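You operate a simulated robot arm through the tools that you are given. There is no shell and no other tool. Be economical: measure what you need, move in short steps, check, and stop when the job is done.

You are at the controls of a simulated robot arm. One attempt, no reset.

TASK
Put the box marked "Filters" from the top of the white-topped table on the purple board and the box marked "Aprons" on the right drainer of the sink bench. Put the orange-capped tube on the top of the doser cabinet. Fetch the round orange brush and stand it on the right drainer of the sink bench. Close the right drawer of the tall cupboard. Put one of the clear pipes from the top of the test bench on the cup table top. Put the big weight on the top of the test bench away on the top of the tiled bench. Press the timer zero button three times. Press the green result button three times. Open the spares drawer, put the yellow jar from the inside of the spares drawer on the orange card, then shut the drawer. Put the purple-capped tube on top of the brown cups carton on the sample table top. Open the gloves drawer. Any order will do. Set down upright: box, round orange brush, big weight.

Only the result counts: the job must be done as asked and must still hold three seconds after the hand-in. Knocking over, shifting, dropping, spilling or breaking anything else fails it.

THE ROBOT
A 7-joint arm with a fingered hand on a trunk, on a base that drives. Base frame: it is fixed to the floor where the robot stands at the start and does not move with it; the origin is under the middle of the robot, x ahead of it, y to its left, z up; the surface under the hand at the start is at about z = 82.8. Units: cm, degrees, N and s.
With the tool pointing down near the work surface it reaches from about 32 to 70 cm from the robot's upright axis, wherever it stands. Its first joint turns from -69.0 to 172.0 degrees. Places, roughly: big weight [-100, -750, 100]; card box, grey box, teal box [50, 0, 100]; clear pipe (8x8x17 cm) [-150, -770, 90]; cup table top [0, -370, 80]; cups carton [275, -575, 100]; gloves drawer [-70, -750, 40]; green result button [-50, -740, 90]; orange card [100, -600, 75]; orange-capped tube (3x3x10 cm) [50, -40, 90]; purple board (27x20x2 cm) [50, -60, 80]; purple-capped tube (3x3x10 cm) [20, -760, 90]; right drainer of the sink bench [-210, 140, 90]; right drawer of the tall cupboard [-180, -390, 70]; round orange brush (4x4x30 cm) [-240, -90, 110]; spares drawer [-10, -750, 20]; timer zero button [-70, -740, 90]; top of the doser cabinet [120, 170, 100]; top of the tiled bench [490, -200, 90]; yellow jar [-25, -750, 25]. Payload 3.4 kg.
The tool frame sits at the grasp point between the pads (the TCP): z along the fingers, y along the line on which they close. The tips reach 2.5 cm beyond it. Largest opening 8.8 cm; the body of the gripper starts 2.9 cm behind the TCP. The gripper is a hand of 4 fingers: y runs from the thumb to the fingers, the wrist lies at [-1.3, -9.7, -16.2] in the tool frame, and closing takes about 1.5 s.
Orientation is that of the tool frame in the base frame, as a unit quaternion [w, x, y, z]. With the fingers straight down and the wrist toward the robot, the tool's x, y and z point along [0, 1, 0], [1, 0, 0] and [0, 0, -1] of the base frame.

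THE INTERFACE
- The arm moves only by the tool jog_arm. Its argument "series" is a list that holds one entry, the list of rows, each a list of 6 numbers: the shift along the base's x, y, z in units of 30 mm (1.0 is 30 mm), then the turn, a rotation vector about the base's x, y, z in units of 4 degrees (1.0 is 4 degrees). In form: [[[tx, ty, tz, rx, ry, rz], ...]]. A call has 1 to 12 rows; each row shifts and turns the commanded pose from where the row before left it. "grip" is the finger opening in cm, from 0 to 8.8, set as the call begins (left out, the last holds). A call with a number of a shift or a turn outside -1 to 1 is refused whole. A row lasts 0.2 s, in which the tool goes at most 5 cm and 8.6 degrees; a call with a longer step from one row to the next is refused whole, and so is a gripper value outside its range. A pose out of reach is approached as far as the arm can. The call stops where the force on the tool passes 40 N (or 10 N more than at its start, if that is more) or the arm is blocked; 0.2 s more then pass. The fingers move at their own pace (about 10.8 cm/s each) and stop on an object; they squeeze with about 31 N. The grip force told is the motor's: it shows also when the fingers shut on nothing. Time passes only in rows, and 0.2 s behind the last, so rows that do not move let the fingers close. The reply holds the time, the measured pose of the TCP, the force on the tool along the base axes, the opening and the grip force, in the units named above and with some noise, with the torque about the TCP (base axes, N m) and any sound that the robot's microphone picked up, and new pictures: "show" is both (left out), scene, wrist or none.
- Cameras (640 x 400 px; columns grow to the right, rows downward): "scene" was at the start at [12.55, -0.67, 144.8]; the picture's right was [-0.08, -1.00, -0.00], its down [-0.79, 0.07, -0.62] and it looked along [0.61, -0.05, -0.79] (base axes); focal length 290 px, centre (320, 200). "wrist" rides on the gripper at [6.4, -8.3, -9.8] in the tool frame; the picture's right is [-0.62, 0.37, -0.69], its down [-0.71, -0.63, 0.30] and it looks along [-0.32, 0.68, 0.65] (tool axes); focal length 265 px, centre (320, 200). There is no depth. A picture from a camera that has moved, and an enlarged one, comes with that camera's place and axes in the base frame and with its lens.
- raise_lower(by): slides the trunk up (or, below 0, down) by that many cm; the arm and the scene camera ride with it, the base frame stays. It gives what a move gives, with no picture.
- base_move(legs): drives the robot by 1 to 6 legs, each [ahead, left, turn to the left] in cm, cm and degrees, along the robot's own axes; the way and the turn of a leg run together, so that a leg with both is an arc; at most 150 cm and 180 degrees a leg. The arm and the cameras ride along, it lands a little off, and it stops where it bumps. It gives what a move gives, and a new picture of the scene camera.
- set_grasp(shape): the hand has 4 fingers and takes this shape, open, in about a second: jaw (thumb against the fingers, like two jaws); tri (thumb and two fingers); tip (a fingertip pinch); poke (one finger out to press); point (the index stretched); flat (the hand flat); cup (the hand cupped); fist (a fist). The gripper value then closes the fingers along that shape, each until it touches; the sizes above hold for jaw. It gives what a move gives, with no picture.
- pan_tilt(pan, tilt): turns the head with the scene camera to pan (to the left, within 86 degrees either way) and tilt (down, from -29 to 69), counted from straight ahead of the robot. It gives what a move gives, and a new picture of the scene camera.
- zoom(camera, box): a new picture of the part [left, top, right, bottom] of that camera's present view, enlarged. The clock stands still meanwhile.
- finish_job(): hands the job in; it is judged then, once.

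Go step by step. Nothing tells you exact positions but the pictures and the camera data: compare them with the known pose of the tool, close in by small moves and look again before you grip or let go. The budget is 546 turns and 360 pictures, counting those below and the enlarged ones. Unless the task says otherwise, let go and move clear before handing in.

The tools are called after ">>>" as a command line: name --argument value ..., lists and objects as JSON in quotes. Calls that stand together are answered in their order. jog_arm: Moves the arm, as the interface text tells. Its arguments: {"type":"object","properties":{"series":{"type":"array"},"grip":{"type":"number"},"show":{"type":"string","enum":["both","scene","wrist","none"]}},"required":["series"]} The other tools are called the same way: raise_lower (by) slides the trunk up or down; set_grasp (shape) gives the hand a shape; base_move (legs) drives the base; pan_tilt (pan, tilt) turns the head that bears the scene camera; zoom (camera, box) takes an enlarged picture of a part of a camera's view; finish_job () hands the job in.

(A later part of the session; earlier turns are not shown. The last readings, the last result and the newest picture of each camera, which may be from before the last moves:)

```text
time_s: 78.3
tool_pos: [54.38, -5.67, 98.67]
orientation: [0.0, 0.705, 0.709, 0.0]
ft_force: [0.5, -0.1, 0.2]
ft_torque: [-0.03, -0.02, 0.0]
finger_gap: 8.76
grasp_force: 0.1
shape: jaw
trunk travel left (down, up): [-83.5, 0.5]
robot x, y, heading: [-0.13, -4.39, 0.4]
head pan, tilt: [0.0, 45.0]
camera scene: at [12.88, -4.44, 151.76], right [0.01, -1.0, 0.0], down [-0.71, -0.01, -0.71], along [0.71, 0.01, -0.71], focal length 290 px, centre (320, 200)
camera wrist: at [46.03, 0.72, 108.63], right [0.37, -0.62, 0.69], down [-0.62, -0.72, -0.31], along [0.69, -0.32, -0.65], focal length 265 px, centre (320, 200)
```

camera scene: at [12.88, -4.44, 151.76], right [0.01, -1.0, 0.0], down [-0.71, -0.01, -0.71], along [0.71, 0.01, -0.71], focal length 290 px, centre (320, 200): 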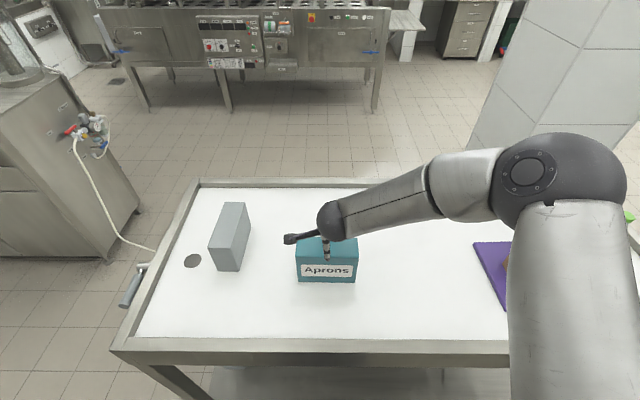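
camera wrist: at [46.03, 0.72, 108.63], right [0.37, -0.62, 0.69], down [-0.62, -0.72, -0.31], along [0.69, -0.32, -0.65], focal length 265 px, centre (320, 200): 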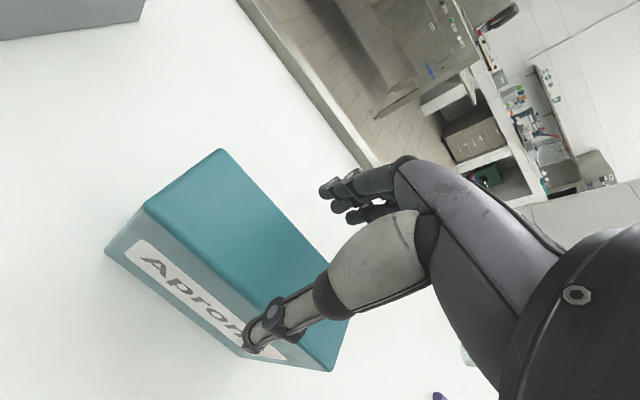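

Centred. Descend and grip.

>>> jog_arm --series '[[[0, 0, -0.8, 0, 0, 0], [0, 0, -0.8, 0, 0, 0], [0, 0, -0.5, 0, 0, 0], [0, 0, 0, 0, 0, 0]]]' --show "none"

>>> jog_arm --series '[[[0, 0, 0, 0, 0, 0], [0, 0, 0, 0, 0, 0], [0, 0, 0, 0, 0, 0], [0, 0, 0, 0, 0, 0], [0, 0, 0, 0, 0, 0], [0, 0, 0, 0, 0, 0], [0, 0, 0, 0, 0, 0]]]' --grip 0 --show "none"

>>> jog_arm --series '[[[0, 0, 0.9, 0, 0, 0], [0, 0, 0.9, 0, 0, 0], [0, 0, 0.9, 0, 0, 0], [0, 0, 0.9, 0, 0, 0], [0, 0, 0.9, 0, 0, 0], [0, 0, 0.9, 0, 0, 0], [0, 0, 0.9, 0, 0, 0], [0, 0, 0, 0, 0, 0]]]'

```text
time_s: 79.3
tool_pos: [54.35, -5.58, 92.59]
orientation: [0.001, 0.705, 0.709, 0.001]
ft_force: [0.3, 0.1, 12.6]
ft_torque: [0.03, 0.3, 0.03]
finger_gap: 8.79
grasp_force: 0.1
shape: jaw
trunk travel left (down, up): [-83.5, 0.5]
robot x, y, heading: [-0.41, -4.23, 0.5]
head pan, tilt: [0.0, 45.0]
```

```text
time_s: 80.9
tool_pos: [54.53, -5.61, 92.41]
orientation: [0.001, 0.705, 0.709, 0.001]
ft_force: [2.7, 1.0, 14.8]
ft_torque: [-0.07, -0.34, 0.1]
finger_gap: 5.66
grasp_force: 31.2
shape: jaw
trunk travel left (down, up): [-83.5, 0.5]
robot x, y, heading: [-0.3, -4.44, 0.5]
head pan, tilt: [0.0, 45.0]
```

```text
time_s: 82.7
tool_pos: [54.51, -5.71, 111.35]
orientation: [0.0, 0.705, 0.71, 0.0]
ft_force: [0.4, 0.0, -2.7]
ft_torque: [-0.01, 0.01, 0.04]
finger_gap: 5.57
grasp_force: 31.3
shape: jaw
trunk travel left (down, up): [-83.5, 0.5]
robot x, y, heading: [-0.79, -4.59, 0.7]
head pan, tilt: [0.0, 45.0]
camera scene: at [13.01, -4.38, 151.75], right [0.01, -1.0, 0.0], down [-0.71, -0.01, -0.71], along [0.71, 0.01, -0.71], focal length 290 px, centre (320, 200)
camera wrist: at [46.13, 0.75, 121.24], right [0.37, -0.62, 0.69], down [-0.63, -0.72, -0.3], along [0.69, -0.32, -0.65], focal length 265 px, centre (320, 200)
```

scene: 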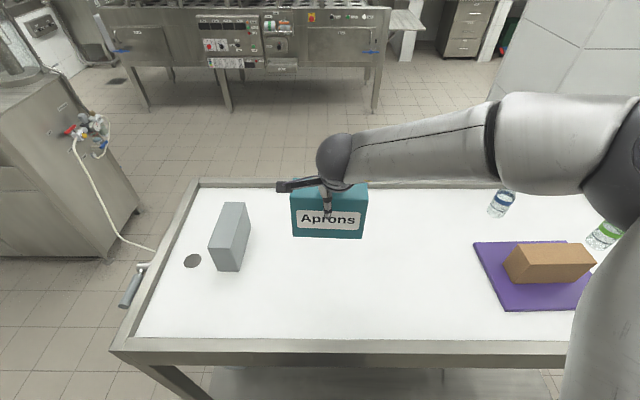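
wrist: 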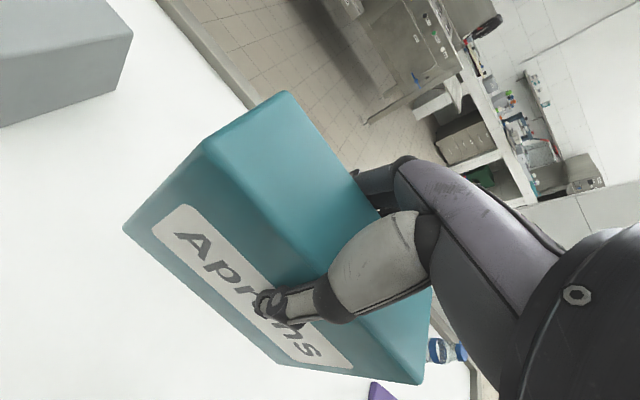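

Aprons box is held. I back away from the table and turn left to look toward the sink bench.

>>> base_move --legs '[[-65, 0, 0], [0, 0, 90]]'

>>> pan_tilt --pan 70 --tilt 25

```text
time_s: 90.2
tool_pos: [-63.51, 49.72, 111.26]
orientation: [0.0, 0.001, 1.0, 0.0]
ft_force: [0.4, -0.3, -1.6]
ft_torque: [-0.02, -0.01, -0.04]
finger_gap: 5.57
grasp_force: 31.1
shape: jaw
trunk travel left (down, up): [-83.5, 0.5]
robot x, y, heading: [-65.17, -4.65, 89.7]
head pan, tilt: [0.0, 45.0]
camera scene: at [-65.19, 8.16, 151.75], right [1.0, 0.0, 0.0], down [0.0, -0.71, -0.71], along [0.0, 0.71, -0.71], focal length 290 px, centre (320, 200)
```

scene: 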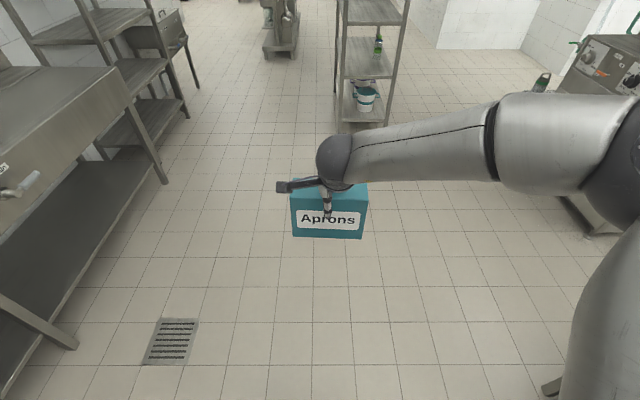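

```text
time_s: 91.6
tool_pos: [-63.53, 49.63, 111.22]
orientation: [-0.001, 0.002, 1.0, -0.001]
ft_force: [-0.3, 0.4, -2.6]
ft_torque: [0.01, -0.01, 0.01]
finger_gap: 5.55
grasp_force: 30.5
shape: jaw
trunk travel left (down, up): [-83.5, 0.5]
robot x, y, heading: [-65.52, -5.06, 89.9]
head pan, tilt: [70.0, 25.0]
camera scene: at [-73.85, 3.21, 154.81], right [0.34, 0.94, 0.0], down [0.4, -0.15, -0.91], along [-0.85, 0.31, -0.42], focal length 290 px, centre (320, 200)
```

scene: 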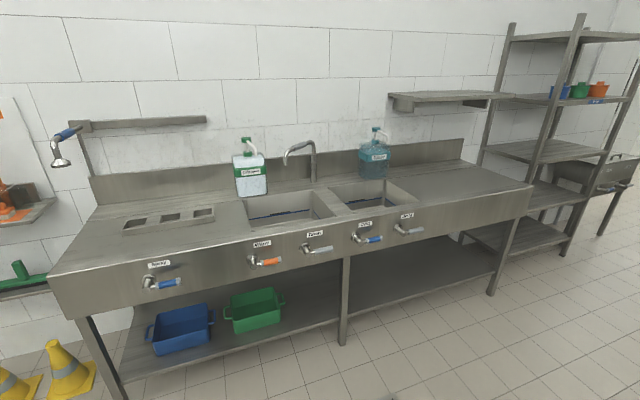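

The right drainer spans y≈100–180, x≈-187 to -240, z≈88. I turn to face it and drive in front.

>>> base_move --legs '[[0, 0, 90], [0, -128, 0], [60, 0, 0]]'

>>> pan_tilt --pan 0 --tilt 40

```text
time_s: 104.8
tool_pos: [-178.68, 126.64, 111.19]
orientation: [0.001, -0.701, 0.713, 0.0]
ft_force: [0.3, 0.1, -2.4]
ft_torque: [-0.03, -0.02, 0.0]
finger_gap: 5.53
grasp_force: 30.4
shape: jaw
trunk travel left (down, up): [-83.5, 0.5]
robot x, y, heading: [-124.23, 124.3, 178.9]
head pan, tilt: [70.0, 25.0]
camera scene: at [-132.4, 115.51, 154.82], right [-0.93, 0.36, 0.0], down [0.15, 0.39, -0.91], along [-0.32, -0.85, -0.42], focal length 290 px, centre (320, 200)
```

scene: 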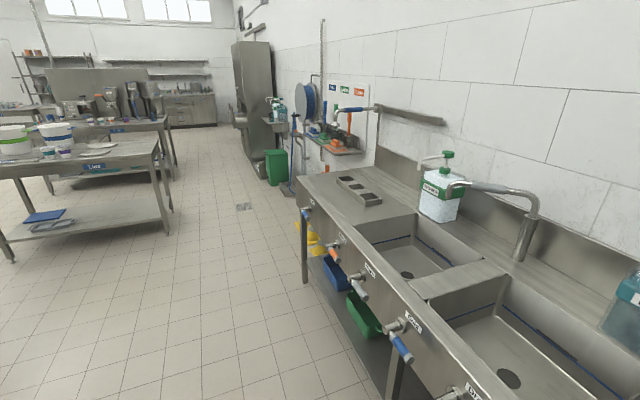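

```text
time_s: 106.2
tool_pos: [-178.61, 126.66, 111.22]
orientation: [-0.001, -0.701, 0.713, 0.0]
ft_force: [-0.2, -0.1, -2.9]
ft_torque: [0.02, 0.02, 0.0]
finger_gap: 5.55
grasp_force: 31.0
shape: jaw
trunk travel left (down, up): [-83.5, 0.5]
robot x, y, heading: [-123.9, 124.04, 179.0]
head pan, tilt: [0.0, 40.0]
camera scene: at [-137.59, 124.25, 152.48], right [0.02, 1.0, 0.0], down [0.64, -0.01, -0.77], along [-0.77, 0.01, -0.64], focal length 290 px, centre (320, 200)
```

scene: 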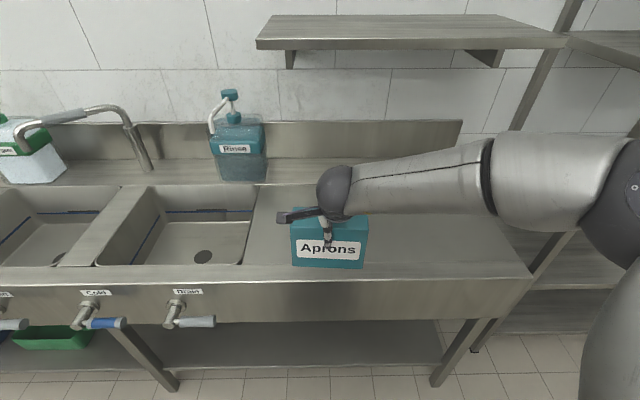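

>>> base_move --legs '[[27, 0, 1]]'

>>> jog_arm --series '[[[0, 0, -0.5, 0, 0, 0], [0, 0, -0.5, 0, 0, 0], [0, 0, 0, 0, 0, 0]]]'

```text
time_s: 108.1
tool_pos: [-205.41, 125.8, 111.26]
orientation: [0.001, 0.707, -0.707, 0.0]
ft_force: [-0.1, 0.8, -2.8]
ft_torque: [-0.02, 0.0, 0.05]
finger_gap: 5.51
grasp_force: 31.5
shape: jaw
trunk travel left (down, up): [-83.5, 0.5]
robot x, y, heading: [-150.55, 124.27, -179.8]
head pan, tilt: [0.0, 40.0]
camera scene: at [-164.27, 124.2, 152.48], right [0.0, 1.0, 0.0], down [0.64, 0.0, -0.77], along [-0.77, 0.0, -0.64], focal length 290 px, centre (320, 200)
```

scene: 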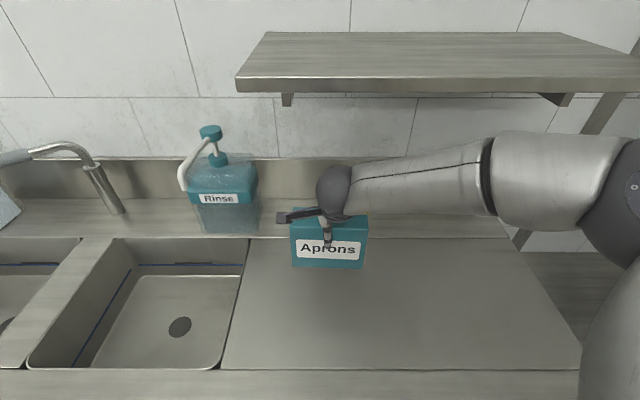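

```text
time_s: 108.9
tool_pos: [-205.33, 125.79, 108.32]
orientation: [0.0, 0.708, -0.707, 0.0]
ft_force: [0.4, -0.4, -2.5]
ft_torque: [-0.01, -0.02, -0.03]
finger_gap: 5.54
grasp_force: 31.1
shape: jaw
trunk travel left (down, up): [-83.5, 0.5]
robot x, y, heading: [-150.63, 124.34, -179.9]
head pan, tilt: [0.0, 40.0]
camera scene: at [-164.23, 124.21, 152.49], right [0.0, 1.0, 0.0], down [0.64, 0.0, -0.77], along [-0.77, 0.0, -0.64], focal length 290 px, centre (320, 200)
camera wrist: at [-196.92, 119.42, 118.19], right [-0.37, 0.62, 0.69], down [0.63, 0.71, -0.3], along [-0.68, 0.32, -0.65], focal length 265 px, centre (320, 200)
```

scene: 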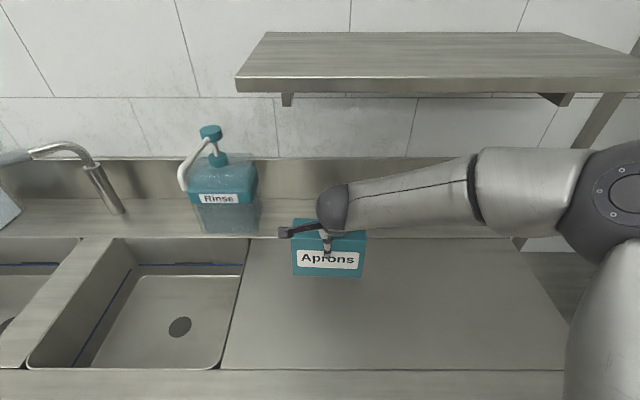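
wrist: 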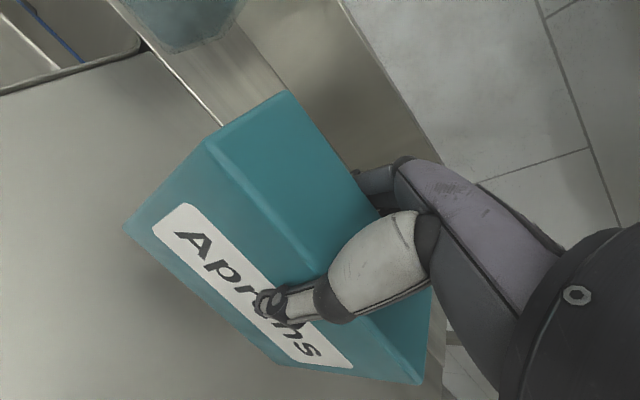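

>>> jog_arm --series '[[[0.1, 0, -0.8, 0, 0, 0], [0.1, 0, -0.8, 0, 0, 0], [0, 0, -0.6, 0, 0, 0], [0, 0, -0.4, 0, 0, 0], [0, 0, -0.2, 0, 0, 0], [0, 0, 0, 0, 0, 0]]]'

```text
time_s: 110.3
tool_pos: [-204.68, 125.77, 99.9]
orientation: [0.001, 0.708, -0.707, 0.0]
ft_force: [-0.3, -0.7, -3.4]
ft_torque: [0.02, 0.01, 0.0]
finger_gap: 5.51
grasp_force: 31.6
shape: jaw
trunk travel left (down, up): [-83.5, 0.5]
robot x, y, heading: [-150.61, 124.36, -180.0]
head pan, tilt: [0.0, 40.0]
camera scene: at [-164.28, 124.21, 152.48], right [0.0, 1.0, 0.0], down [0.64, 0.0, -0.77], along [-0.77, 0.0, -0.64], focal length 290 px, centre (320, 200)
camera wrist: at [-196.36, 119.43, 109.83], right [-0.37, 0.62, 0.69], down [0.63, 0.72, -0.3], along [-0.68, 0.32, -0.65], focal length 265 px, centre (320, 200)
```

scene: 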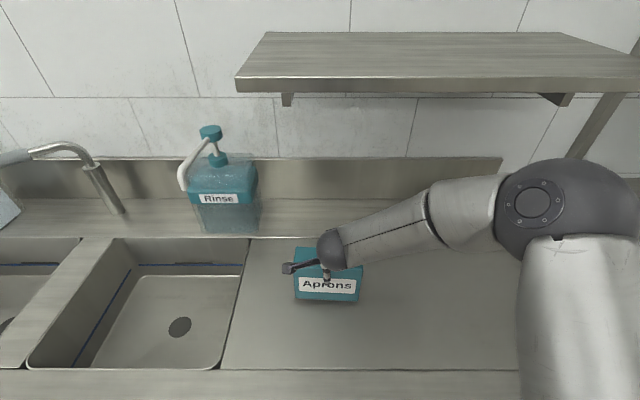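
wrist: 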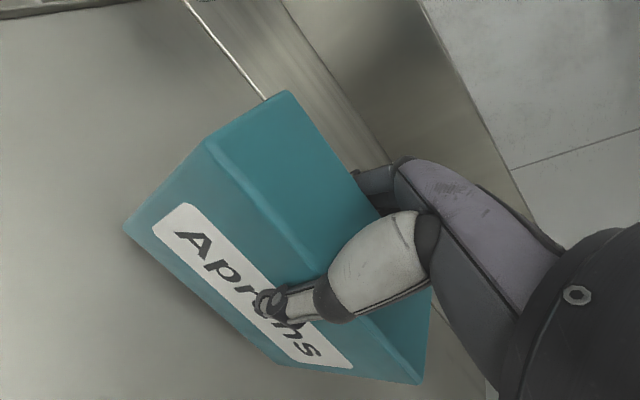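

>>> jog_arm --series '[[[0, 0, -0.2, 0, 0, 0], [0, 0, -0.15, 0, 0, 0], [0, 0, -0.15, 0, 0, 0], [0, 0, 0, 0, 0, 0]]]' --show "none"

>>> jog_arm --series '[[[0, 0, -0.1, 0, 0, 0], [0, 0, -0.08, 0, 0, 0], [0, 0, 0, 0, 0, 0]]]' --show "none"

>>> jog_arm --series '[[[0, 0, -0.08, 0, 0, 0], [0, 0, -0.06, 0, 0, 0], [0, 0, 0, 0, 0, 0]]]' --show "none"

```text
time_s: 111.3
tool_pos: [-204.88, 125.81, 98.4]
orientation: [-0.001, 0.708, -0.706, -0.001]
ft_force: [0.3, 0.7, -2.8]
ft_torque: [0.02, 0.0, 0.01]
finger_gap: 5.5
grasp_force: 30.5
shape: jaw
trunk travel left (down, up): [-83.5, 0.5]
robot x, y, heading: [-150.99, 124.48, -179.8]
head pan, tilt: [0.0, 40.0]
```

```text
time_s: 112.1
tool_pos: [-204.95, 125.78, 97.79]
orientation: [0.0, 0.708, -0.707, 0.0]
ft_force: [1.4, -0.1, -2.1]
ft_torque: [-0.03, -0.02, -0.03]
finger_gap: 5.54
grasp_force: 30.9
shape: jaw
trunk travel left (down, up): [-83.5, 0.5]
robot x, y, heading: [-150.7, 123.96, -179.9]
head pan, tilt: [0.0, 40.0]
```

```text
time_s: 112.9
tool_pos: [-204.76, 125.77, 97.38]
orientation: [-0.001, 0.708, -0.706, 0.001]
ft_force: [0.8, -0.6, 0.1]
ft_torque: [0.1, 0.05, -0.04]
finger_gap: 5.53
grasp_force: 31.3
shape: jaw
trunk travel left (down, up): [-83.5, 0.5]
robot x, y, heading: [-150.98, 124.12, -179.9]
head pan, tilt: [0.0, 40.0]
```

Touching. Release and rise.

>>> jog_arm --series '[[[0, 0, -0.03, 0, 0, 0], [0, 0, 0, 0, 0, 0]]]' --show "none"

>>> jog_arm --series '[[[0, 0, 0, 0, 0, 0], [0, 0, 0, 0, 0, 0], [0, 0, 0, 0, 0, 0], [0, 0, 0.3, 0, 0, 0], [0, 0, 0.8, 0, 0, 0], [0, 0, 0.9, 0, 0, 0], [0, 0, 0.9, 0, 0, 0], [0, 0, 0.9, 0, 0, 0], [0, 0, 0.9, 0, 0, 0], [0, 0, 0, 0, 0, 0]]]' --grip 8.8 --show "scene"

>>> base_move --legs '[[-45, 0, 0]]'

>>> pan_tilt --pan 50 --tilt 15

```text
time_s: 113.5
tool_pos: [-204.78, 125.62, 97.32]
orientation: [0.002, 0.708, -0.706, -0.001]
ft_force: [0.3, -1.7, 3.8]
ft_torque: [0.14, 0.15, 0.05]
finger_gap: 5.53
grasp_force: 30.9
shape: jaw
trunk travel left (down, up): [-83.5, 0.5]
robot x, y, heading: [-150.79, 124.44, -179.9]
head pan, tilt: [0.0, 40.0]
```

```text
time_s: 115.7
tool_pos: [-204.78, 125.8, 111.41]
orientation: [0.0, 0.708, -0.707, 0.0]
ft_force: [-0.9, -0.4, 0.5]
ft_torque: [-0.02, 0.03, -0.02]
finger_gap: 8.81
grasp_force: 0.0
shape: jaw
trunk travel left (down, up): [-83.5, 0.5]
robot x, y, heading: [-151.08, 124.37, -179.9]
head pan, tilt: [0.0, 40.0]
camera scene: at [-164.26, 124.16, 152.48], right [0.0, 1.0, 0.0], down [0.64, 0.0, -0.77], along [-0.77, 0.0, -0.64], focal length 290 px, centre (320, 200)
```

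scene: 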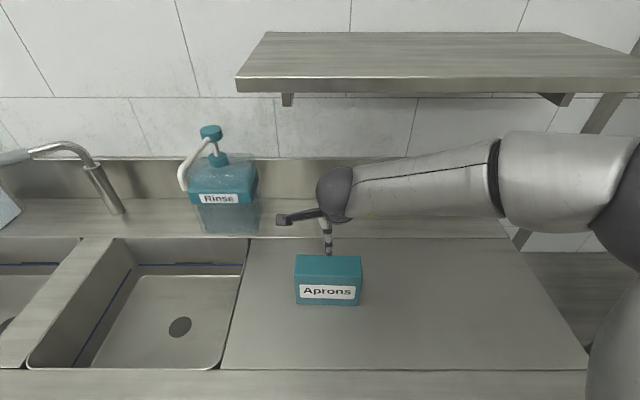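

```text
time_s: 118.5
tool_pos: [-159.45, 125.97, 111.39]
orientation: [0.0, 0.708, -0.707, 0.0]
ft_force: [0.2, 0.6, 0.0]
ft_torque: [0.02, 0.0, -0.02]
finger_gap: 8.77
grasp_force: 0.0
shape: jaw
trunk travel left (down, up): [-83.5, 0.5]
robot x, y, heading: [-105.53, 124.09, -179.6]
head pan, tilt: [0.0, 40.0]
camera scene: at [-118.99, 124.29, 152.49], right [0.0, 1.0, 0.0], down [0.64, 0.0, -0.77], along [-0.77, 0.0, -0.64], focal length 290 px, centre (320, 200)
```

scene: 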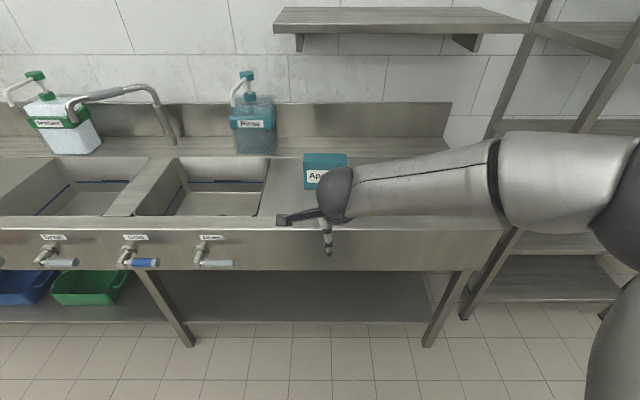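

```text
time_s: 119.7
tool_pos: [-159.59, 125.95, 111.38]
orientation: [0.001, 0.708, -0.706, 0.0]
ft_force: [0.3, -1.2, 0.2]
ft_torque: [0.0, 0.0, 0.0]
finger_gap: 8.81
grasp_force: 0.0
shape: jaw
trunk travel left (down, up): [-83.5, 0.5]
robot x, y, heading: [-105.6, 124.41, -179.8]
head pan, tilt: [50.0, 15.0]
camera scene: at [-116.48, 117.14, 156.44], right [-0.77, 0.64, 0.0], down [0.17, 0.2, -0.97], along [-0.62, -0.74, -0.26], focal length 290 px, centre (320, 200)
```

scene: 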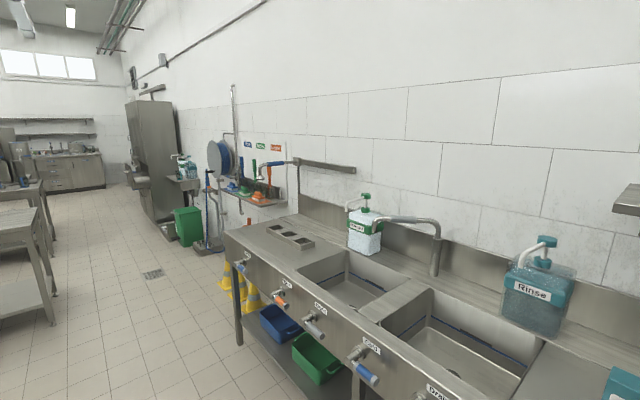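

Aprons is placed. I drive along to the brush station.

>>> base_move --legs '[[0, 130, 0], [0, 60, 0]]'

>>> pan_tilt --pan 15 --tilt 25

```text
time_s: 129.2
tool_pos: [-159.37, -64.87, 111.44]
orientation: [0.0, -0.707, 0.707, 0.0]
ft_force: [0.7, 0.6, 0.5]
ft_torque: [0.0, -0.02, 0.01]
finger_gap: 8.8
grasp_force: 0.0
shape: jaw
trunk travel left (down, up): [-83.5, 0.5]
robot x, y, heading: [-105.29, -66.15, -180.1]
head pan, tilt: [50.0, 15.0]
camera scene: at [-116.34, -73.77, 156.44], right [-0.77, 0.64, 0.0], down [0.17, 0.2, -0.97], along [-0.62, -0.74, -0.26], focal length 290 px, centre (320, 200)
```

scene: 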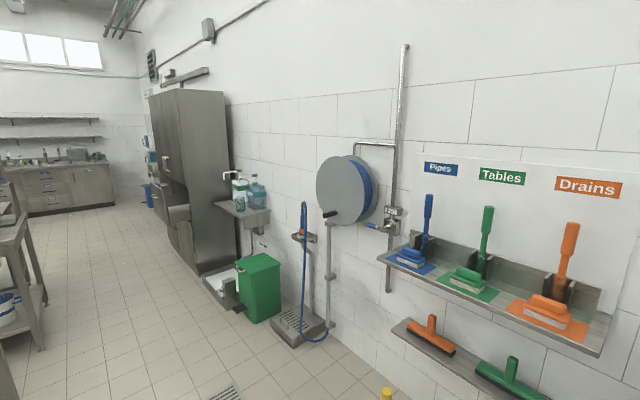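

```text
time_s: 130.2
tool_pos: [-159.41, -65.04, 111.58]
orientation: [0.0, -0.707, 0.707, 0.0]
ft_force: [-0.2, -0.8, -0.3]
ft_torque: [0.01, 0.0, -0.01]
finger_gap: 8.79
grasp_force: 0.2
shape: jaw
trunk travel left (down, up): [-83.5, 0.5]
robot x, y, heading: [-105.36, -66.59, -179.9]
head pan, tilt: [15.0, 25.0]
camera scene: at [-119.23, -69.0, 154.82], right [-0.26, 0.97, 0.0], down [0.41, 0.11, -0.91], along [-0.88, -0.24, -0.42], focal length 290 px, centre (320, 200)
```

scene: 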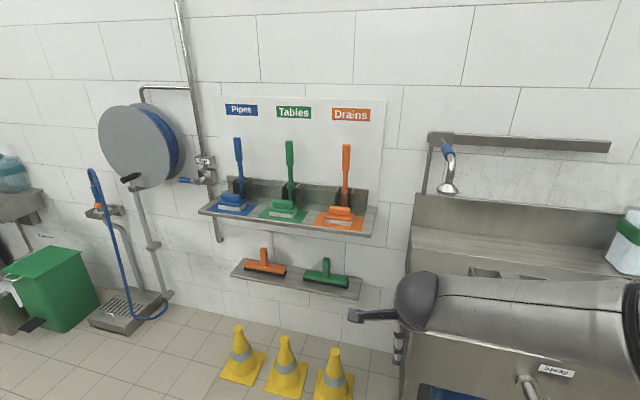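

>>> zoom --camera "scene" --box '[190, 90, 410, 310]'

```text
1.82 times, centred on (300, 200) of scene
camera zoom: at [-119.23, -69.0, 154.82], right [-0.26, 0.97, 0.0], down [0.41, 0.11, -0.91], along [-0.88, -0.24, -0.42], focal length 528 px, centre (356, 200)
```

zoom: 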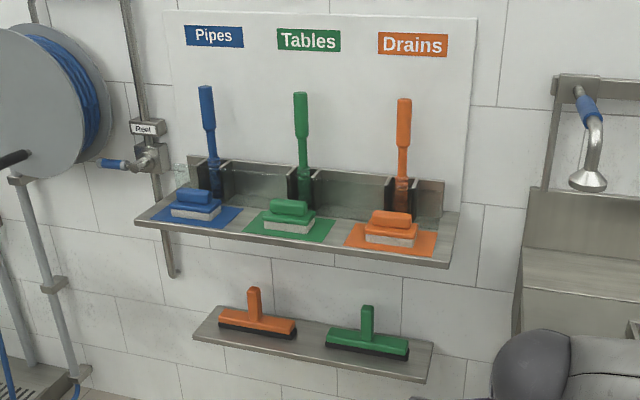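

The round orange brush (handle top z≈125) stands at about (-240, -90) in a holder behind a flat brush. I move closer to inspect.

>>> base_move --legs '[[40, 20, 0]]'

>>> pan_tilt --pan 0 --tilt 35

>>> jog_arm --series '[[[0, 0, 0, 0, 0, 0]]]' --show "wrist"

```text
time_s: 132.9
tool_pos: [-199.1, -85.46, 111.47]
orientation: [0.0, 0.708, -0.706, 0.001]
ft_force: [-0.9, 0.5, 0.7]
ft_torque: [-0.01, 0.0, -0.02]
finger_gap: 8.79
grasp_force: 0.0
shape: jaw
trunk travel left (down, up): [-83.5, 0.5]
robot x, y, heading: [-145.0, -86.95, -179.8]
head pan, tilt: [15.0, 25.0]
camera scene: at [-158.95, -89.34, 154.82], right [-0.26, 0.96, 0.0], down [0.41, 0.11, -0.91], along [-0.87, -0.24, -0.42], focal length 290 px, centre (320, 200)
```

scene: 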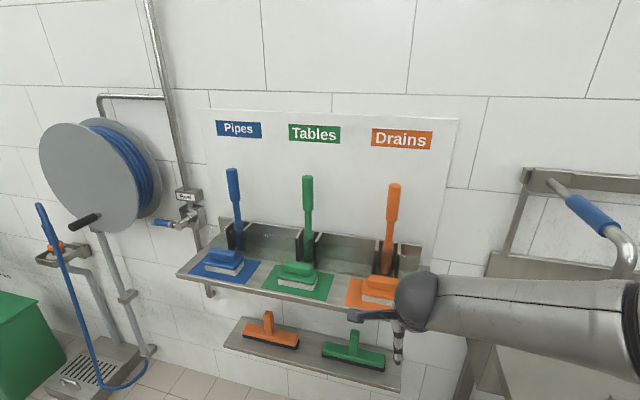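

```text
time_s: 133.7
tool_pos: [-198.97, -85.41, 111.48]
orientation: [0.0, 0.709, -0.705, 0.0]
ft_force: [-0.5, 0.2, 0.7]
ft_torque: [0.0, -0.01, 0.0]
finger_gap: 8.77
grasp_force: 0.0
shape: jaw
trunk travel left (down, up): [-83.5, 0.5]
robot x, y, heading: [-145.13, -86.9, -179.6]
head pan, tilt: [0.0, 35.0]
camera scene: at [-158.85, -86.96, 153.25], right [-0.01, 1.0, 0.0], down [0.57, 0.0, -0.82], along [-0.82, 0.0, -0.57], focal length 290 px, centre (320, 200)
```

scene: 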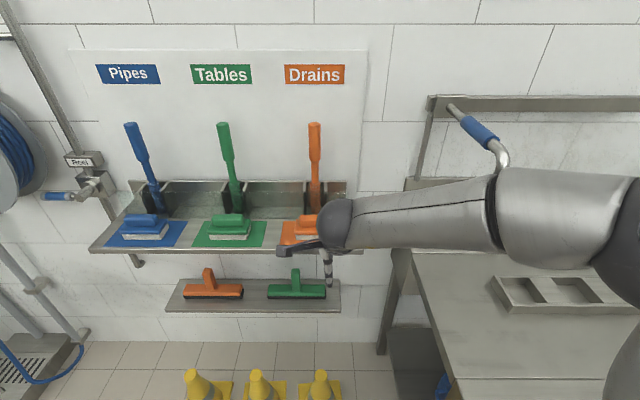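

```text
time_s: 134.1
tool_pos: [-198.9, -85.43, 111.61]
orientation: [0.0, 0.708, -0.706, 0.0]
ft_force: [-0.4, 0.1, -0.1]
ft_torque: [-0.03, -0.02, 0.02]
finger_gap: 8.78
grasp_force: 0.1
shape: jaw
trunk travel left (down, up): [-83.5, 0.5]
robot x, y, heading: [-145.0, -86.6, -179.7]
head pan, tilt: [0.0, 35.0]
camera wrist: at [-190.64, -91.76, 121.42], right [-0.37, 0.62, 0.69], down [0.63, 0.72, -0.3], along [-0.69, 0.32, -0.65], focal length 265 px, centre (320, 200)
```

wrist: 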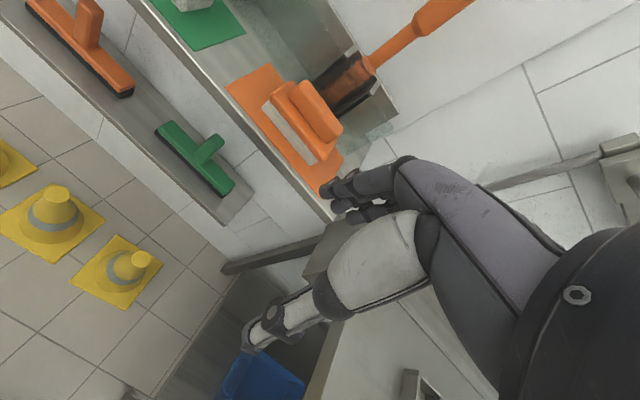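

The handle top is around (-231, -88.5, 127), wall board roughly at x -242. I raise the hand and then drive a little closer.

>>> jog_arm --series '[[[0, 0, 0.9, 0, 0, 0], [0, 0, 0.9, 0, 0, 0], [0, 0, 0.9, 0, 0, 0], [0, 0, 0.9, 0, 0, 0], [0, 0, 0.9, 0, 0, 0], [0, 0, 0.9, 0, 0, 0], [0, 0, 0.9, 0, 0, 0], [0, 0, 0.9, 0, 0, 0], [0, 0, 0, 0, 0, 0]]]' --grip 7 --show "none"

>>> base_move --legs '[[20, 2, 0]]'

>>> jog_arm --series '[[[0, 0, 0, 0, 0, 0]]]' --show "wrist"

```text
time_s: 136.1
tool_pos: [-199.24, -85.43, 133.02]
orientation: [0.0, 0.708, -0.706, 0.0]
ft_force: [0.6, 0.6, 0.9]
ft_torque: [0.0, -0.03, 0.01]
finger_gap: 7.01
grasp_force: 0.2
shape: jaw
trunk travel left (down, up): [-83.5, 0.5]
robot x, y, heading: [-144.87, -86.63, -179.9]
head pan, tilt: [0.0, 35.0]
```

```text
time_s: 137.7
tool_pos: [-219.24, -87.64, 133.08]
orientation: [0.001, 0.709, -0.706, 0.0]
ft_force: [0.6, -0.5, 0.6]
ft_torque: [0.01, -0.01, 0.0]
finger_gap: 7.02
grasp_force: 0.0
shape: jaw
trunk travel left (down, up): [-83.5, 0.5]
robot x, y, heading: [-165.1, -89.14, -179.8]
head pan, tilt: [0.0, 35.0]
camera scene: at [-178.94, -89.03, 153.24], right [-0.01, 1.0, 0.0], down [0.57, 0.0, -0.82], along [-0.82, 0.0, -0.57], focal length 290 px, centre (320, 200)
```

scene: 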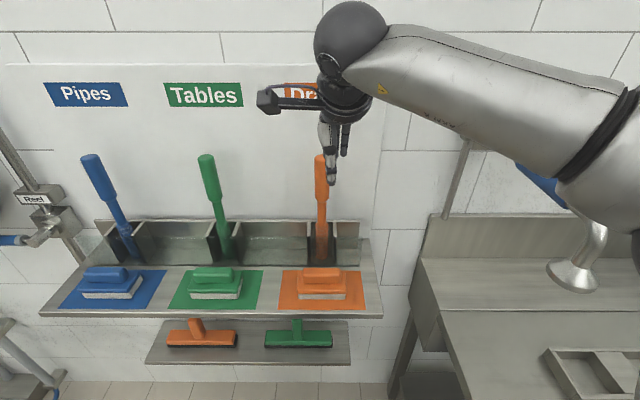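

```text
time_s: 138.1
tool_pos: [-219.1, -87.69, 133.13]
orientation: [0.0, 0.709, -0.705, 0.0]
ft_force: [-0.1, 0.1, -0.6]
ft_torque: [0.0, 0.03, 0.0]
finger_gap: 7.02
grasp_force: 0.0
shape: jaw
trunk travel left (down, up): [-83.5, 0.5]
robot x, y, heading: [-165.46, -88.9, -179.7]
head pan, tilt: [0.0, 35.0]
camera wrist: at [-210.67, -93.91, 143.07], right [-0.37, 0.62, 0.69], down [0.63, 0.72, -0.31], along [-0.69, 0.32, -0.65], focal length 265 px, centre (320, 200)
```

wrist: 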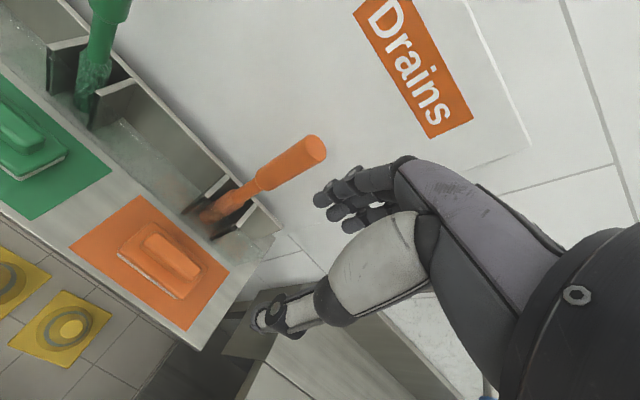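

>>> jog_arm --series '[[[-0.8, -0.15, 0, 0, 0, 0], [-0.8, -0.15, 0, 0, 0, 0], [-0.8, -0.17, 0, 0, 0, 0], [-0.8, 0, 0, 0, 0, 0], [-0.8, 0, 0, 0, 0, 0], [-0.4, 0, 0, 0, 0, 0], [0, 0, 0, 0, 0, 0]]]'

```text
time_s: 139.7
tool_pos: [-230.04, -89.2, 132.91]
orientation: [0.0, 0.709, -0.705, -0.001]
ft_force: [0.8, 0.1, 0.2]
ft_torque: [0.02, 0.0, -0.03]
finger_gap: 7.0
grasp_force: 0.0
shape: jaw
out of reach, approached as far as the arm can: row 5, 6
trunk travel left (down, up): [-83.5, 0.5]
robot x, y, heading: [-165.16, -89.31, -179.8]
head pan, tilt: [0.0, 35.0]
camera scene: at [-178.99, -89.16, 153.24], right [-0.01, 1.0, 0.0], down [0.57, 0.0, -0.82], along [-0.82, 0.0, -0.57], focal length 290 px, centre (320, 200)
camera wrist: at [-221.6, -95.5, 142.89], right [-0.37, 0.62, 0.69], down [0.63, 0.72, -0.3], along [-0.69, 0.32, -0.65], focal length 265 px, centre (320, 200)
```

scene: 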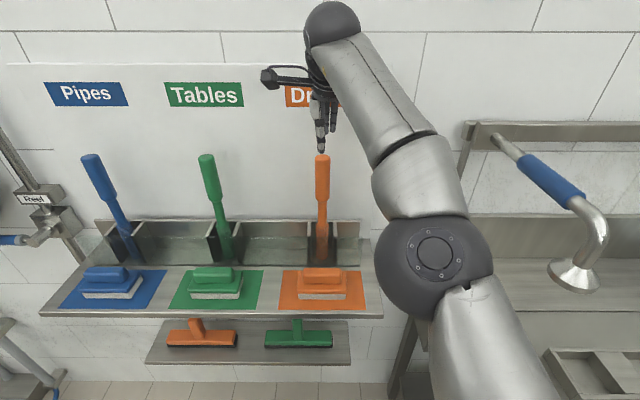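
wrist: 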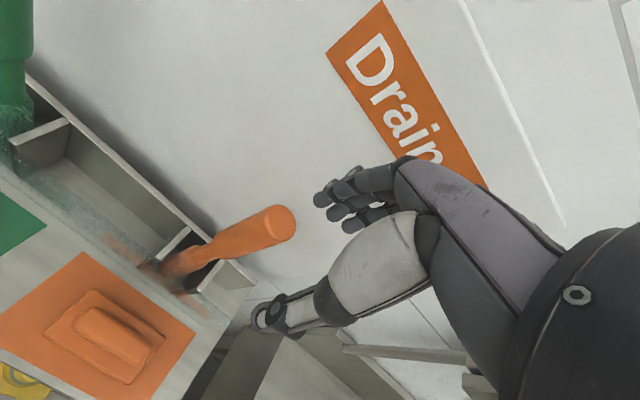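

Reach limit is close; I nudge the base forward 6 cm (cones' edge stays clear).

>>> base_move --legs '[[6, 0, 0]]'

>>> jog_arm --series '[[[0, 0, 0, 0, 0, 0]]]' --show "wrist"

```text
time_s: 140.7
tool_pos: [-236.01, -89.05, 133.02]
orientation: [0.0, 0.709, -0.705, 0.0]
ft_force: [-0.2, 0.6, -0.8]
ft_torque: [0.03, 0.01, -0.01]
finger_gap: 7.03
grasp_force: 0.0
shape: jaw
trunk travel left (down, up): [-83.5, 0.5]
robot x, y, heading: [-170.83, -88.74, -179.7]
head pan, tilt: [0.0, 35.0]
camera scene: at [-184.92, -89.07, 153.25], right [0.0, 1.0, 0.0], down [0.57, 0.0, -0.82], along [-0.82, 0.0, -0.57], focal length 290 px, centre (320, 200)
```

scene: 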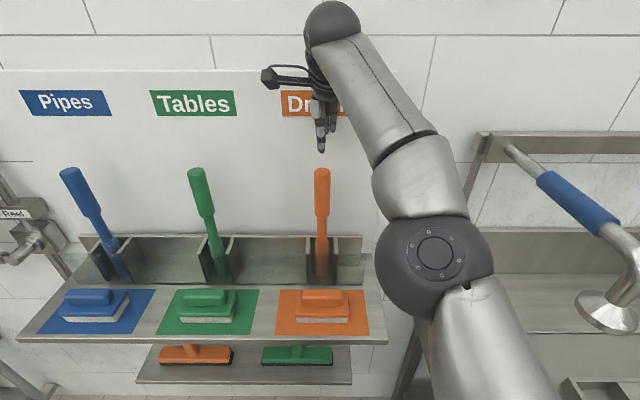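

```text
time_s: 141.1
tool_pos: [-235.92, -89.05, 133.13]
orientation: [0.0, 0.71, -0.704, -0.001]
ft_force: [-0.1, 0.4, -0.3]
ft_torque: [0.0, 0.01, 0.01]
finger_gap: 7.02
grasp_force: 0.0
shape: jaw
trunk travel left (down, up): [-83.5, 0.5]
robot x, y, heading: [-171.07, -89.11, -179.5]
head pan, tilt: [0.0, 35.0]
camera wrist: at [-227.37, -95.38, 143.04], right [-0.37, 0.62, 0.69], down [0.63, 0.72, -0.31], along [-0.69, 0.32, -0.65], focal length 265 px, centre (320, 200)
```

wrist: 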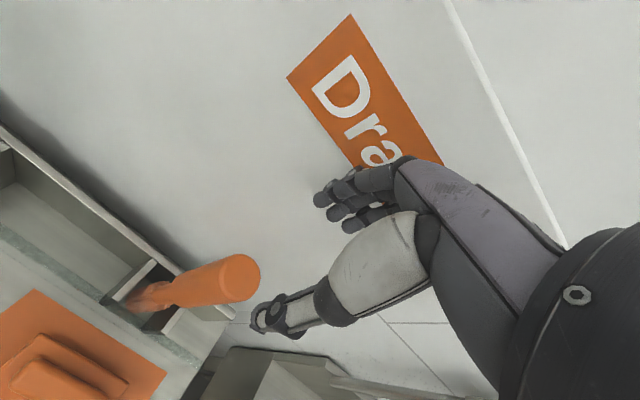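

>>> jog_arm --series '[[[0.6, -0.06, 0, 0, 0, 0], [0, 0, -0.4, 0, 0, 0], [0, 0, -0.4, 0, 0, 0], [0, 0, 0, 0, 0, 0]]]'

```text
time_s: 142.1
tool_pos: [-234.41, -89.16, 130.58]
orientation: [0.0, 0.708, -0.706, 0.0]
ft_force: [-0.3, -0.4, 0.3]
ft_torque: [0.0, 0.02, 0.05]
finger_gap: 7.0
grasp_force: 0.0
shape: jaw
trunk travel left (down, up): [-83.5, 0.5]
robot x, y, heading: [-171.65, -88.93, -179.4]
head pan, tilt: [0.0, 35.0]
camera scene: at [-184.91, -89.07, 153.25], right [0.0, 1.0, 0.0], down [0.57, 0.0, -0.82], along [-0.82, 0.0, -0.57], focal length 290 px, centre (320, 200)
camera wrist: at [-225.8, -95.55, 140.62], right [-0.37, 0.62, 0.69], down [0.63, 0.72, -0.31], along [-0.69, 0.32, -0.65], focal length 265 px, centre (320, 200)
```

scene: 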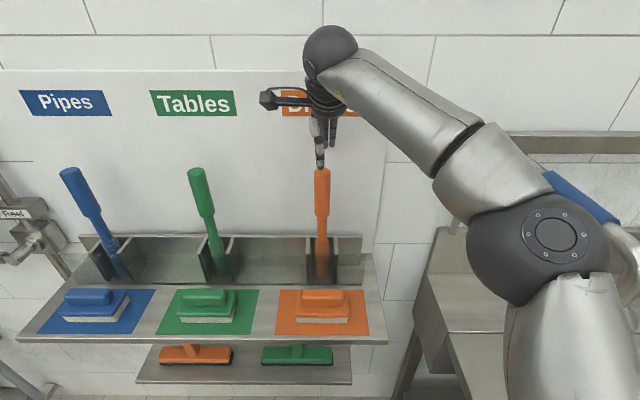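
wrist: 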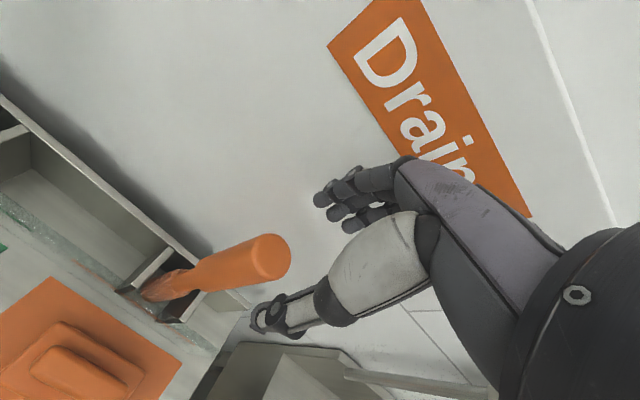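

The elbow is near the spray arm on the right. I'll rise, shift the base left, and approach with the arm slanting right so the elbow stays clear.

>>> jog_arm --series '[[[0, 0, 0.4, 0, 0, 0], [0, 0, 0.4, 0, 0, 0], [0, 0, 0, 0, 0, 0]]]' --show "none"

>>> base_move --legs '[[0, 14, 0]]'

>>> jog_arm --series '[[[0, 0.8, 0, 0, 0, 0], [0, 0.8, 0, 0, 0, 0], [0, 0.8, 0, 0, 0, 0], [0, 0.8, 0, 0, 0, 0], [0, 0.8, 0, 0, 0, 0], [0, 0.67, 0, 0, 0, 0], [0, 0, 0, 0, 0, 0]]]'

```text
time_s: 142.9
tool_pos: [-234.26, -89.14, 133.13]
orientation: [0.001, 0.709, -0.705, 0.001]
ft_force: [-0.6, 0.3, 0.0]
ft_torque: [0.01, -0.01, -0.01]
finger_gap: 7.03
grasp_force: 0.0
shape: jaw
trunk travel left (down, up): [-83.5, 0.5]
robot x, y, heading: [-171.44, -89.0, -179.5]
head pan, tilt: [0.0, 35.0]
```

```text
time_s: 144.2
tool_pos: [-234.22, -103.14, 133.08]
orientation: [0.0, 0.709, -0.706, 0.001]
ft_force: [0.6, -0.6, 0.1]
ft_torque: [-0.02, 0.01, 0.0]
finger_gap: 7.0
grasp_force: 0.1
shape: jaw
trunk travel left (down, up): [-83.5, 0.5]
robot x, y, heading: [-171.61, -103.04, -179.7]
head pan, tilt: [0.0, 35.0]
camera scene: at [-184.9, -102.91, 153.24], right [0.0, 1.0, 0.0], down [0.57, 0.0, -0.82], along [-0.82, 0.0, -0.57], focal length 290 px, centre (320, 200)
```

scene: 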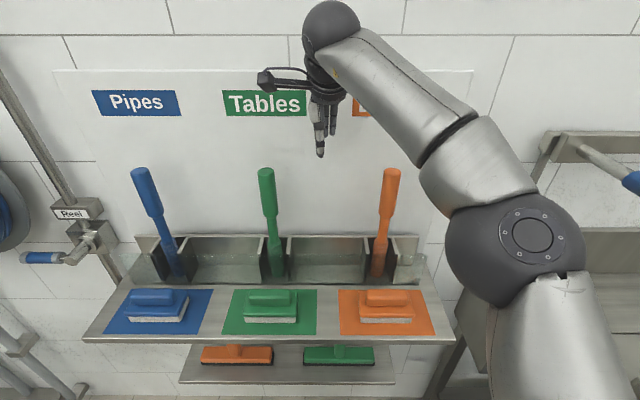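

```text
time_s: 145.8
tool_pos: [-234.22, -89.14, 133.0]
orientation: [0.0, 0.708, -0.706, -0.001]
ft_force: [0.0, 0.4, 0.4]
ft_torque: [0.01, 0.04, 0.0]
finger_gap: 7.02
grasp_force: 0.1
shape: jaw
trunk travel left (down, up): [-83.5, 0.5]
robot x, y, heading: [-171.14, -103.22, -180.1]
head pan, tilt: [0.0, 35.0]
camera scene: at [-184.9, -103.04, 153.24], right [-0.01, 1.0, 0.0], down [0.57, 0.0, -0.82], along [-0.82, 0.0, -0.57], focal length 290 px, centre (320, 200)
camera wrist: at [-225.78, -95.47, 143.02], right [-0.37, 0.62, 0.69], down [0.63, 0.72, -0.3], along [-0.69, 0.32, -0.65], focal length 265 px, centre (320, 200)
```

scene: 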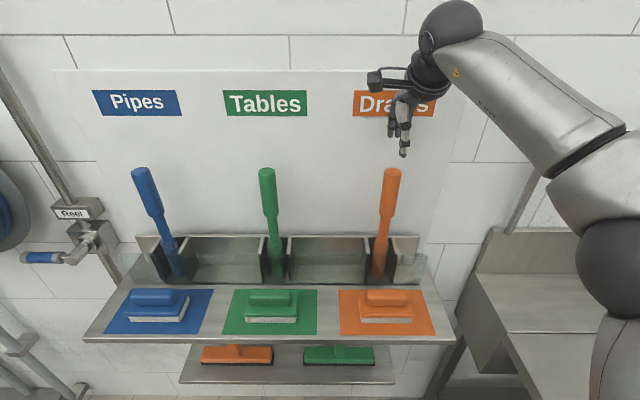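
wrist: 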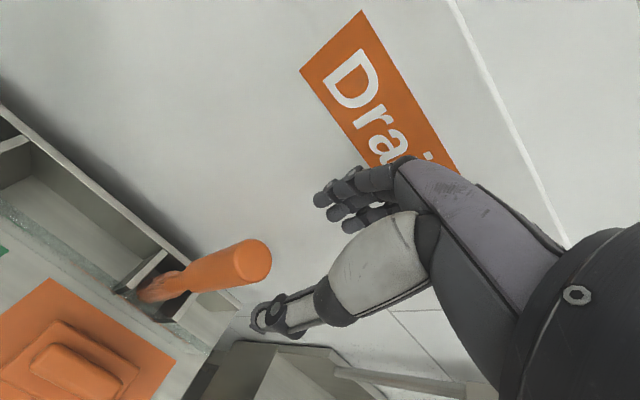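

The arm's shoulder sits to the right, so moving the base further left straightens the arm. I shift another 12 cm left.

>>> base_move --legs '[[0, 13, 0]]'

>>> jog_arm --series '[[[0, 0.8, 0, 0, 0, 0], [0, 0.8, 0, 0, 0, 0], [0, 0.8, 0, 0, 0, 0], [0, 0.8, 0, 0, 0, 0], [0, 0.8, 0, 0, 0, 0], [0, 0.33, 0, 0, 0, 0], [0, 0, 0, 0, 0, 0]]]'

```text
time_s: 147.1
tool_pos: [-234.2, -101.98, 133.02]
orientation: [0.001, 0.707, -0.707, 0.0]
ft_force: [-0.3, -0.8, 0.1]
ft_torque: [0.01, -0.01, 0.01]
finger_gap: 7.0
grasp_force: 0.1
shape: jaw
trunk travel left (down, up): [-83.5, 0.5]
robot x, y, heading: [-171.15, -115.88, -180.0]
head pan, tilt: [0.0, 35.0]
camera scene: at [-184.84, -115.83, 153.24], right [0.0, 1.0, 0.0], down [0.57, 0.0, -0.82], along [-0.82, 0.0, -0.57], focal length 290 px, centre (320, 200)
```

scene: 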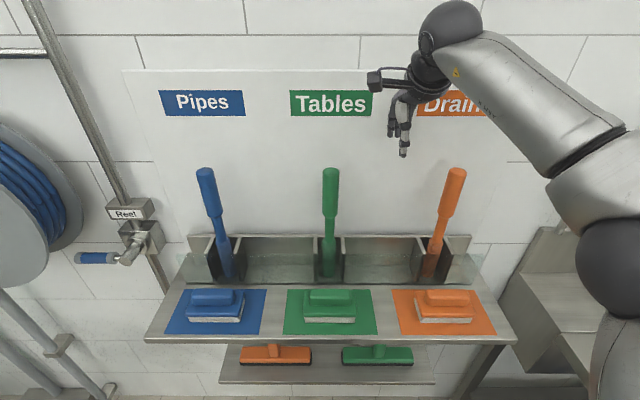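

```text
time_s: 148.7
tool_pos: [-234.14, -89.0, 133.1]
orientation: [0.001, 0.707, -0.707, 0.001]
ft_force: [0.3, 0.0, -0.5]
ft_torque: [0.02, 0.0, -0.05]
finger_gap: 7.02
grasp_force: 0.0
shape: jaw
trunk travel left (down, up): [-83.5, 0.5]
robot x, y, heading: [-171.09, -115.76, -179.8]
head pan, tilt: [0.0, 35.0]
camera scene: at [-184.81, -115.94, 153.24], right [0.0, 1.0, 0.0], down [0.57, 0.0, -0.82], along [-0.82, 0.0, -0.57], focal length 290 px, centre (320, 200)
camera wrist: at [-225.71, -95.31, 143.0], right [-0.37, 0.62, 0.69], down [0.63, 0.71, -0.31], along [-0.68, 0.32, -0.65], focal length 265 px, centre (320, 200)
```

scene: 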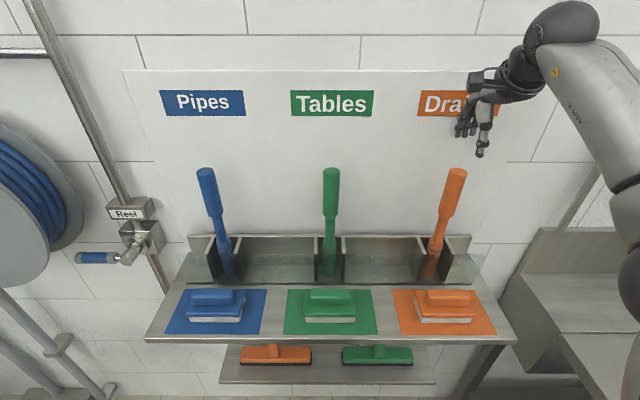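
wrist: 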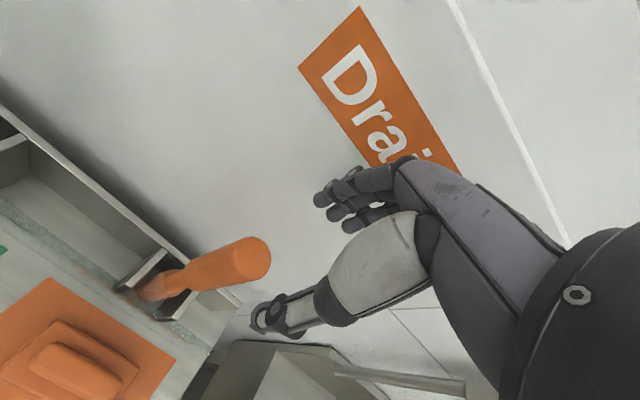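

Aligned and the elbow is clear. Descend around the handle.

>>> jog_arm --series '[[[0.05, -0.08, -0.5, 0, 0, 0], [0, 0, -0.5, 0, 0, 0], [0, 0, -0.5, 0, 0, 0], [0, 0, -0.5, 0, 0, 0], [0, 0, -0.4, 0, 0, 0], [0, 0, -0.2, 0, 0, 0], [0, 0, 0, 0, 0, 0]]]'

```text
time_s: 150.3
tool_pos: [-234.03, -89.25, 125.24]
orientation: [0.0, 0.707, -0.707, 0.001]
ft_force: [-0.5, -1.0, 0.0]
ft_torque: [-0.03, 0.0, -0.02]
finger_gap: 7.02
grasp_force: 0.0
shape: jaw
trunk travel left (down, up): [-83.5, 0.5]
robot x, y, heading: [-171.09, -115.83, -179.8]
head pan, tilt: [0.0, 35.0]
camera scene: at [-184.83, -115.91, 153.24], right [0.0, 1.0, 0.0], down [0.57, 0.0, -0.82], along [-0.82, 0.0, -0.57], focal length 290 px, centre (320, 200)
camera wrist: at [-225.56, -95.59, 135.18], right [-0.37, 0.62, 0.69], down [0.63, 0.72, -0.31], along [-0.68, 0.32, -0.65], focal length 265 px, centre (320, 200)
```

scene: 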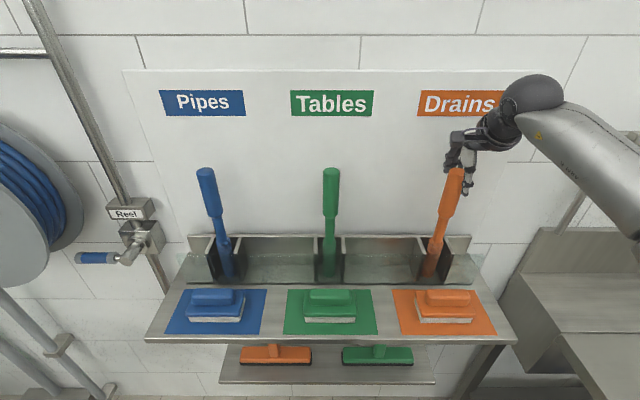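
wrist: 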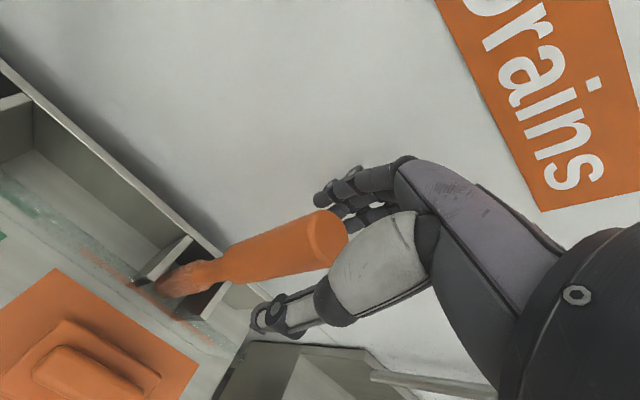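

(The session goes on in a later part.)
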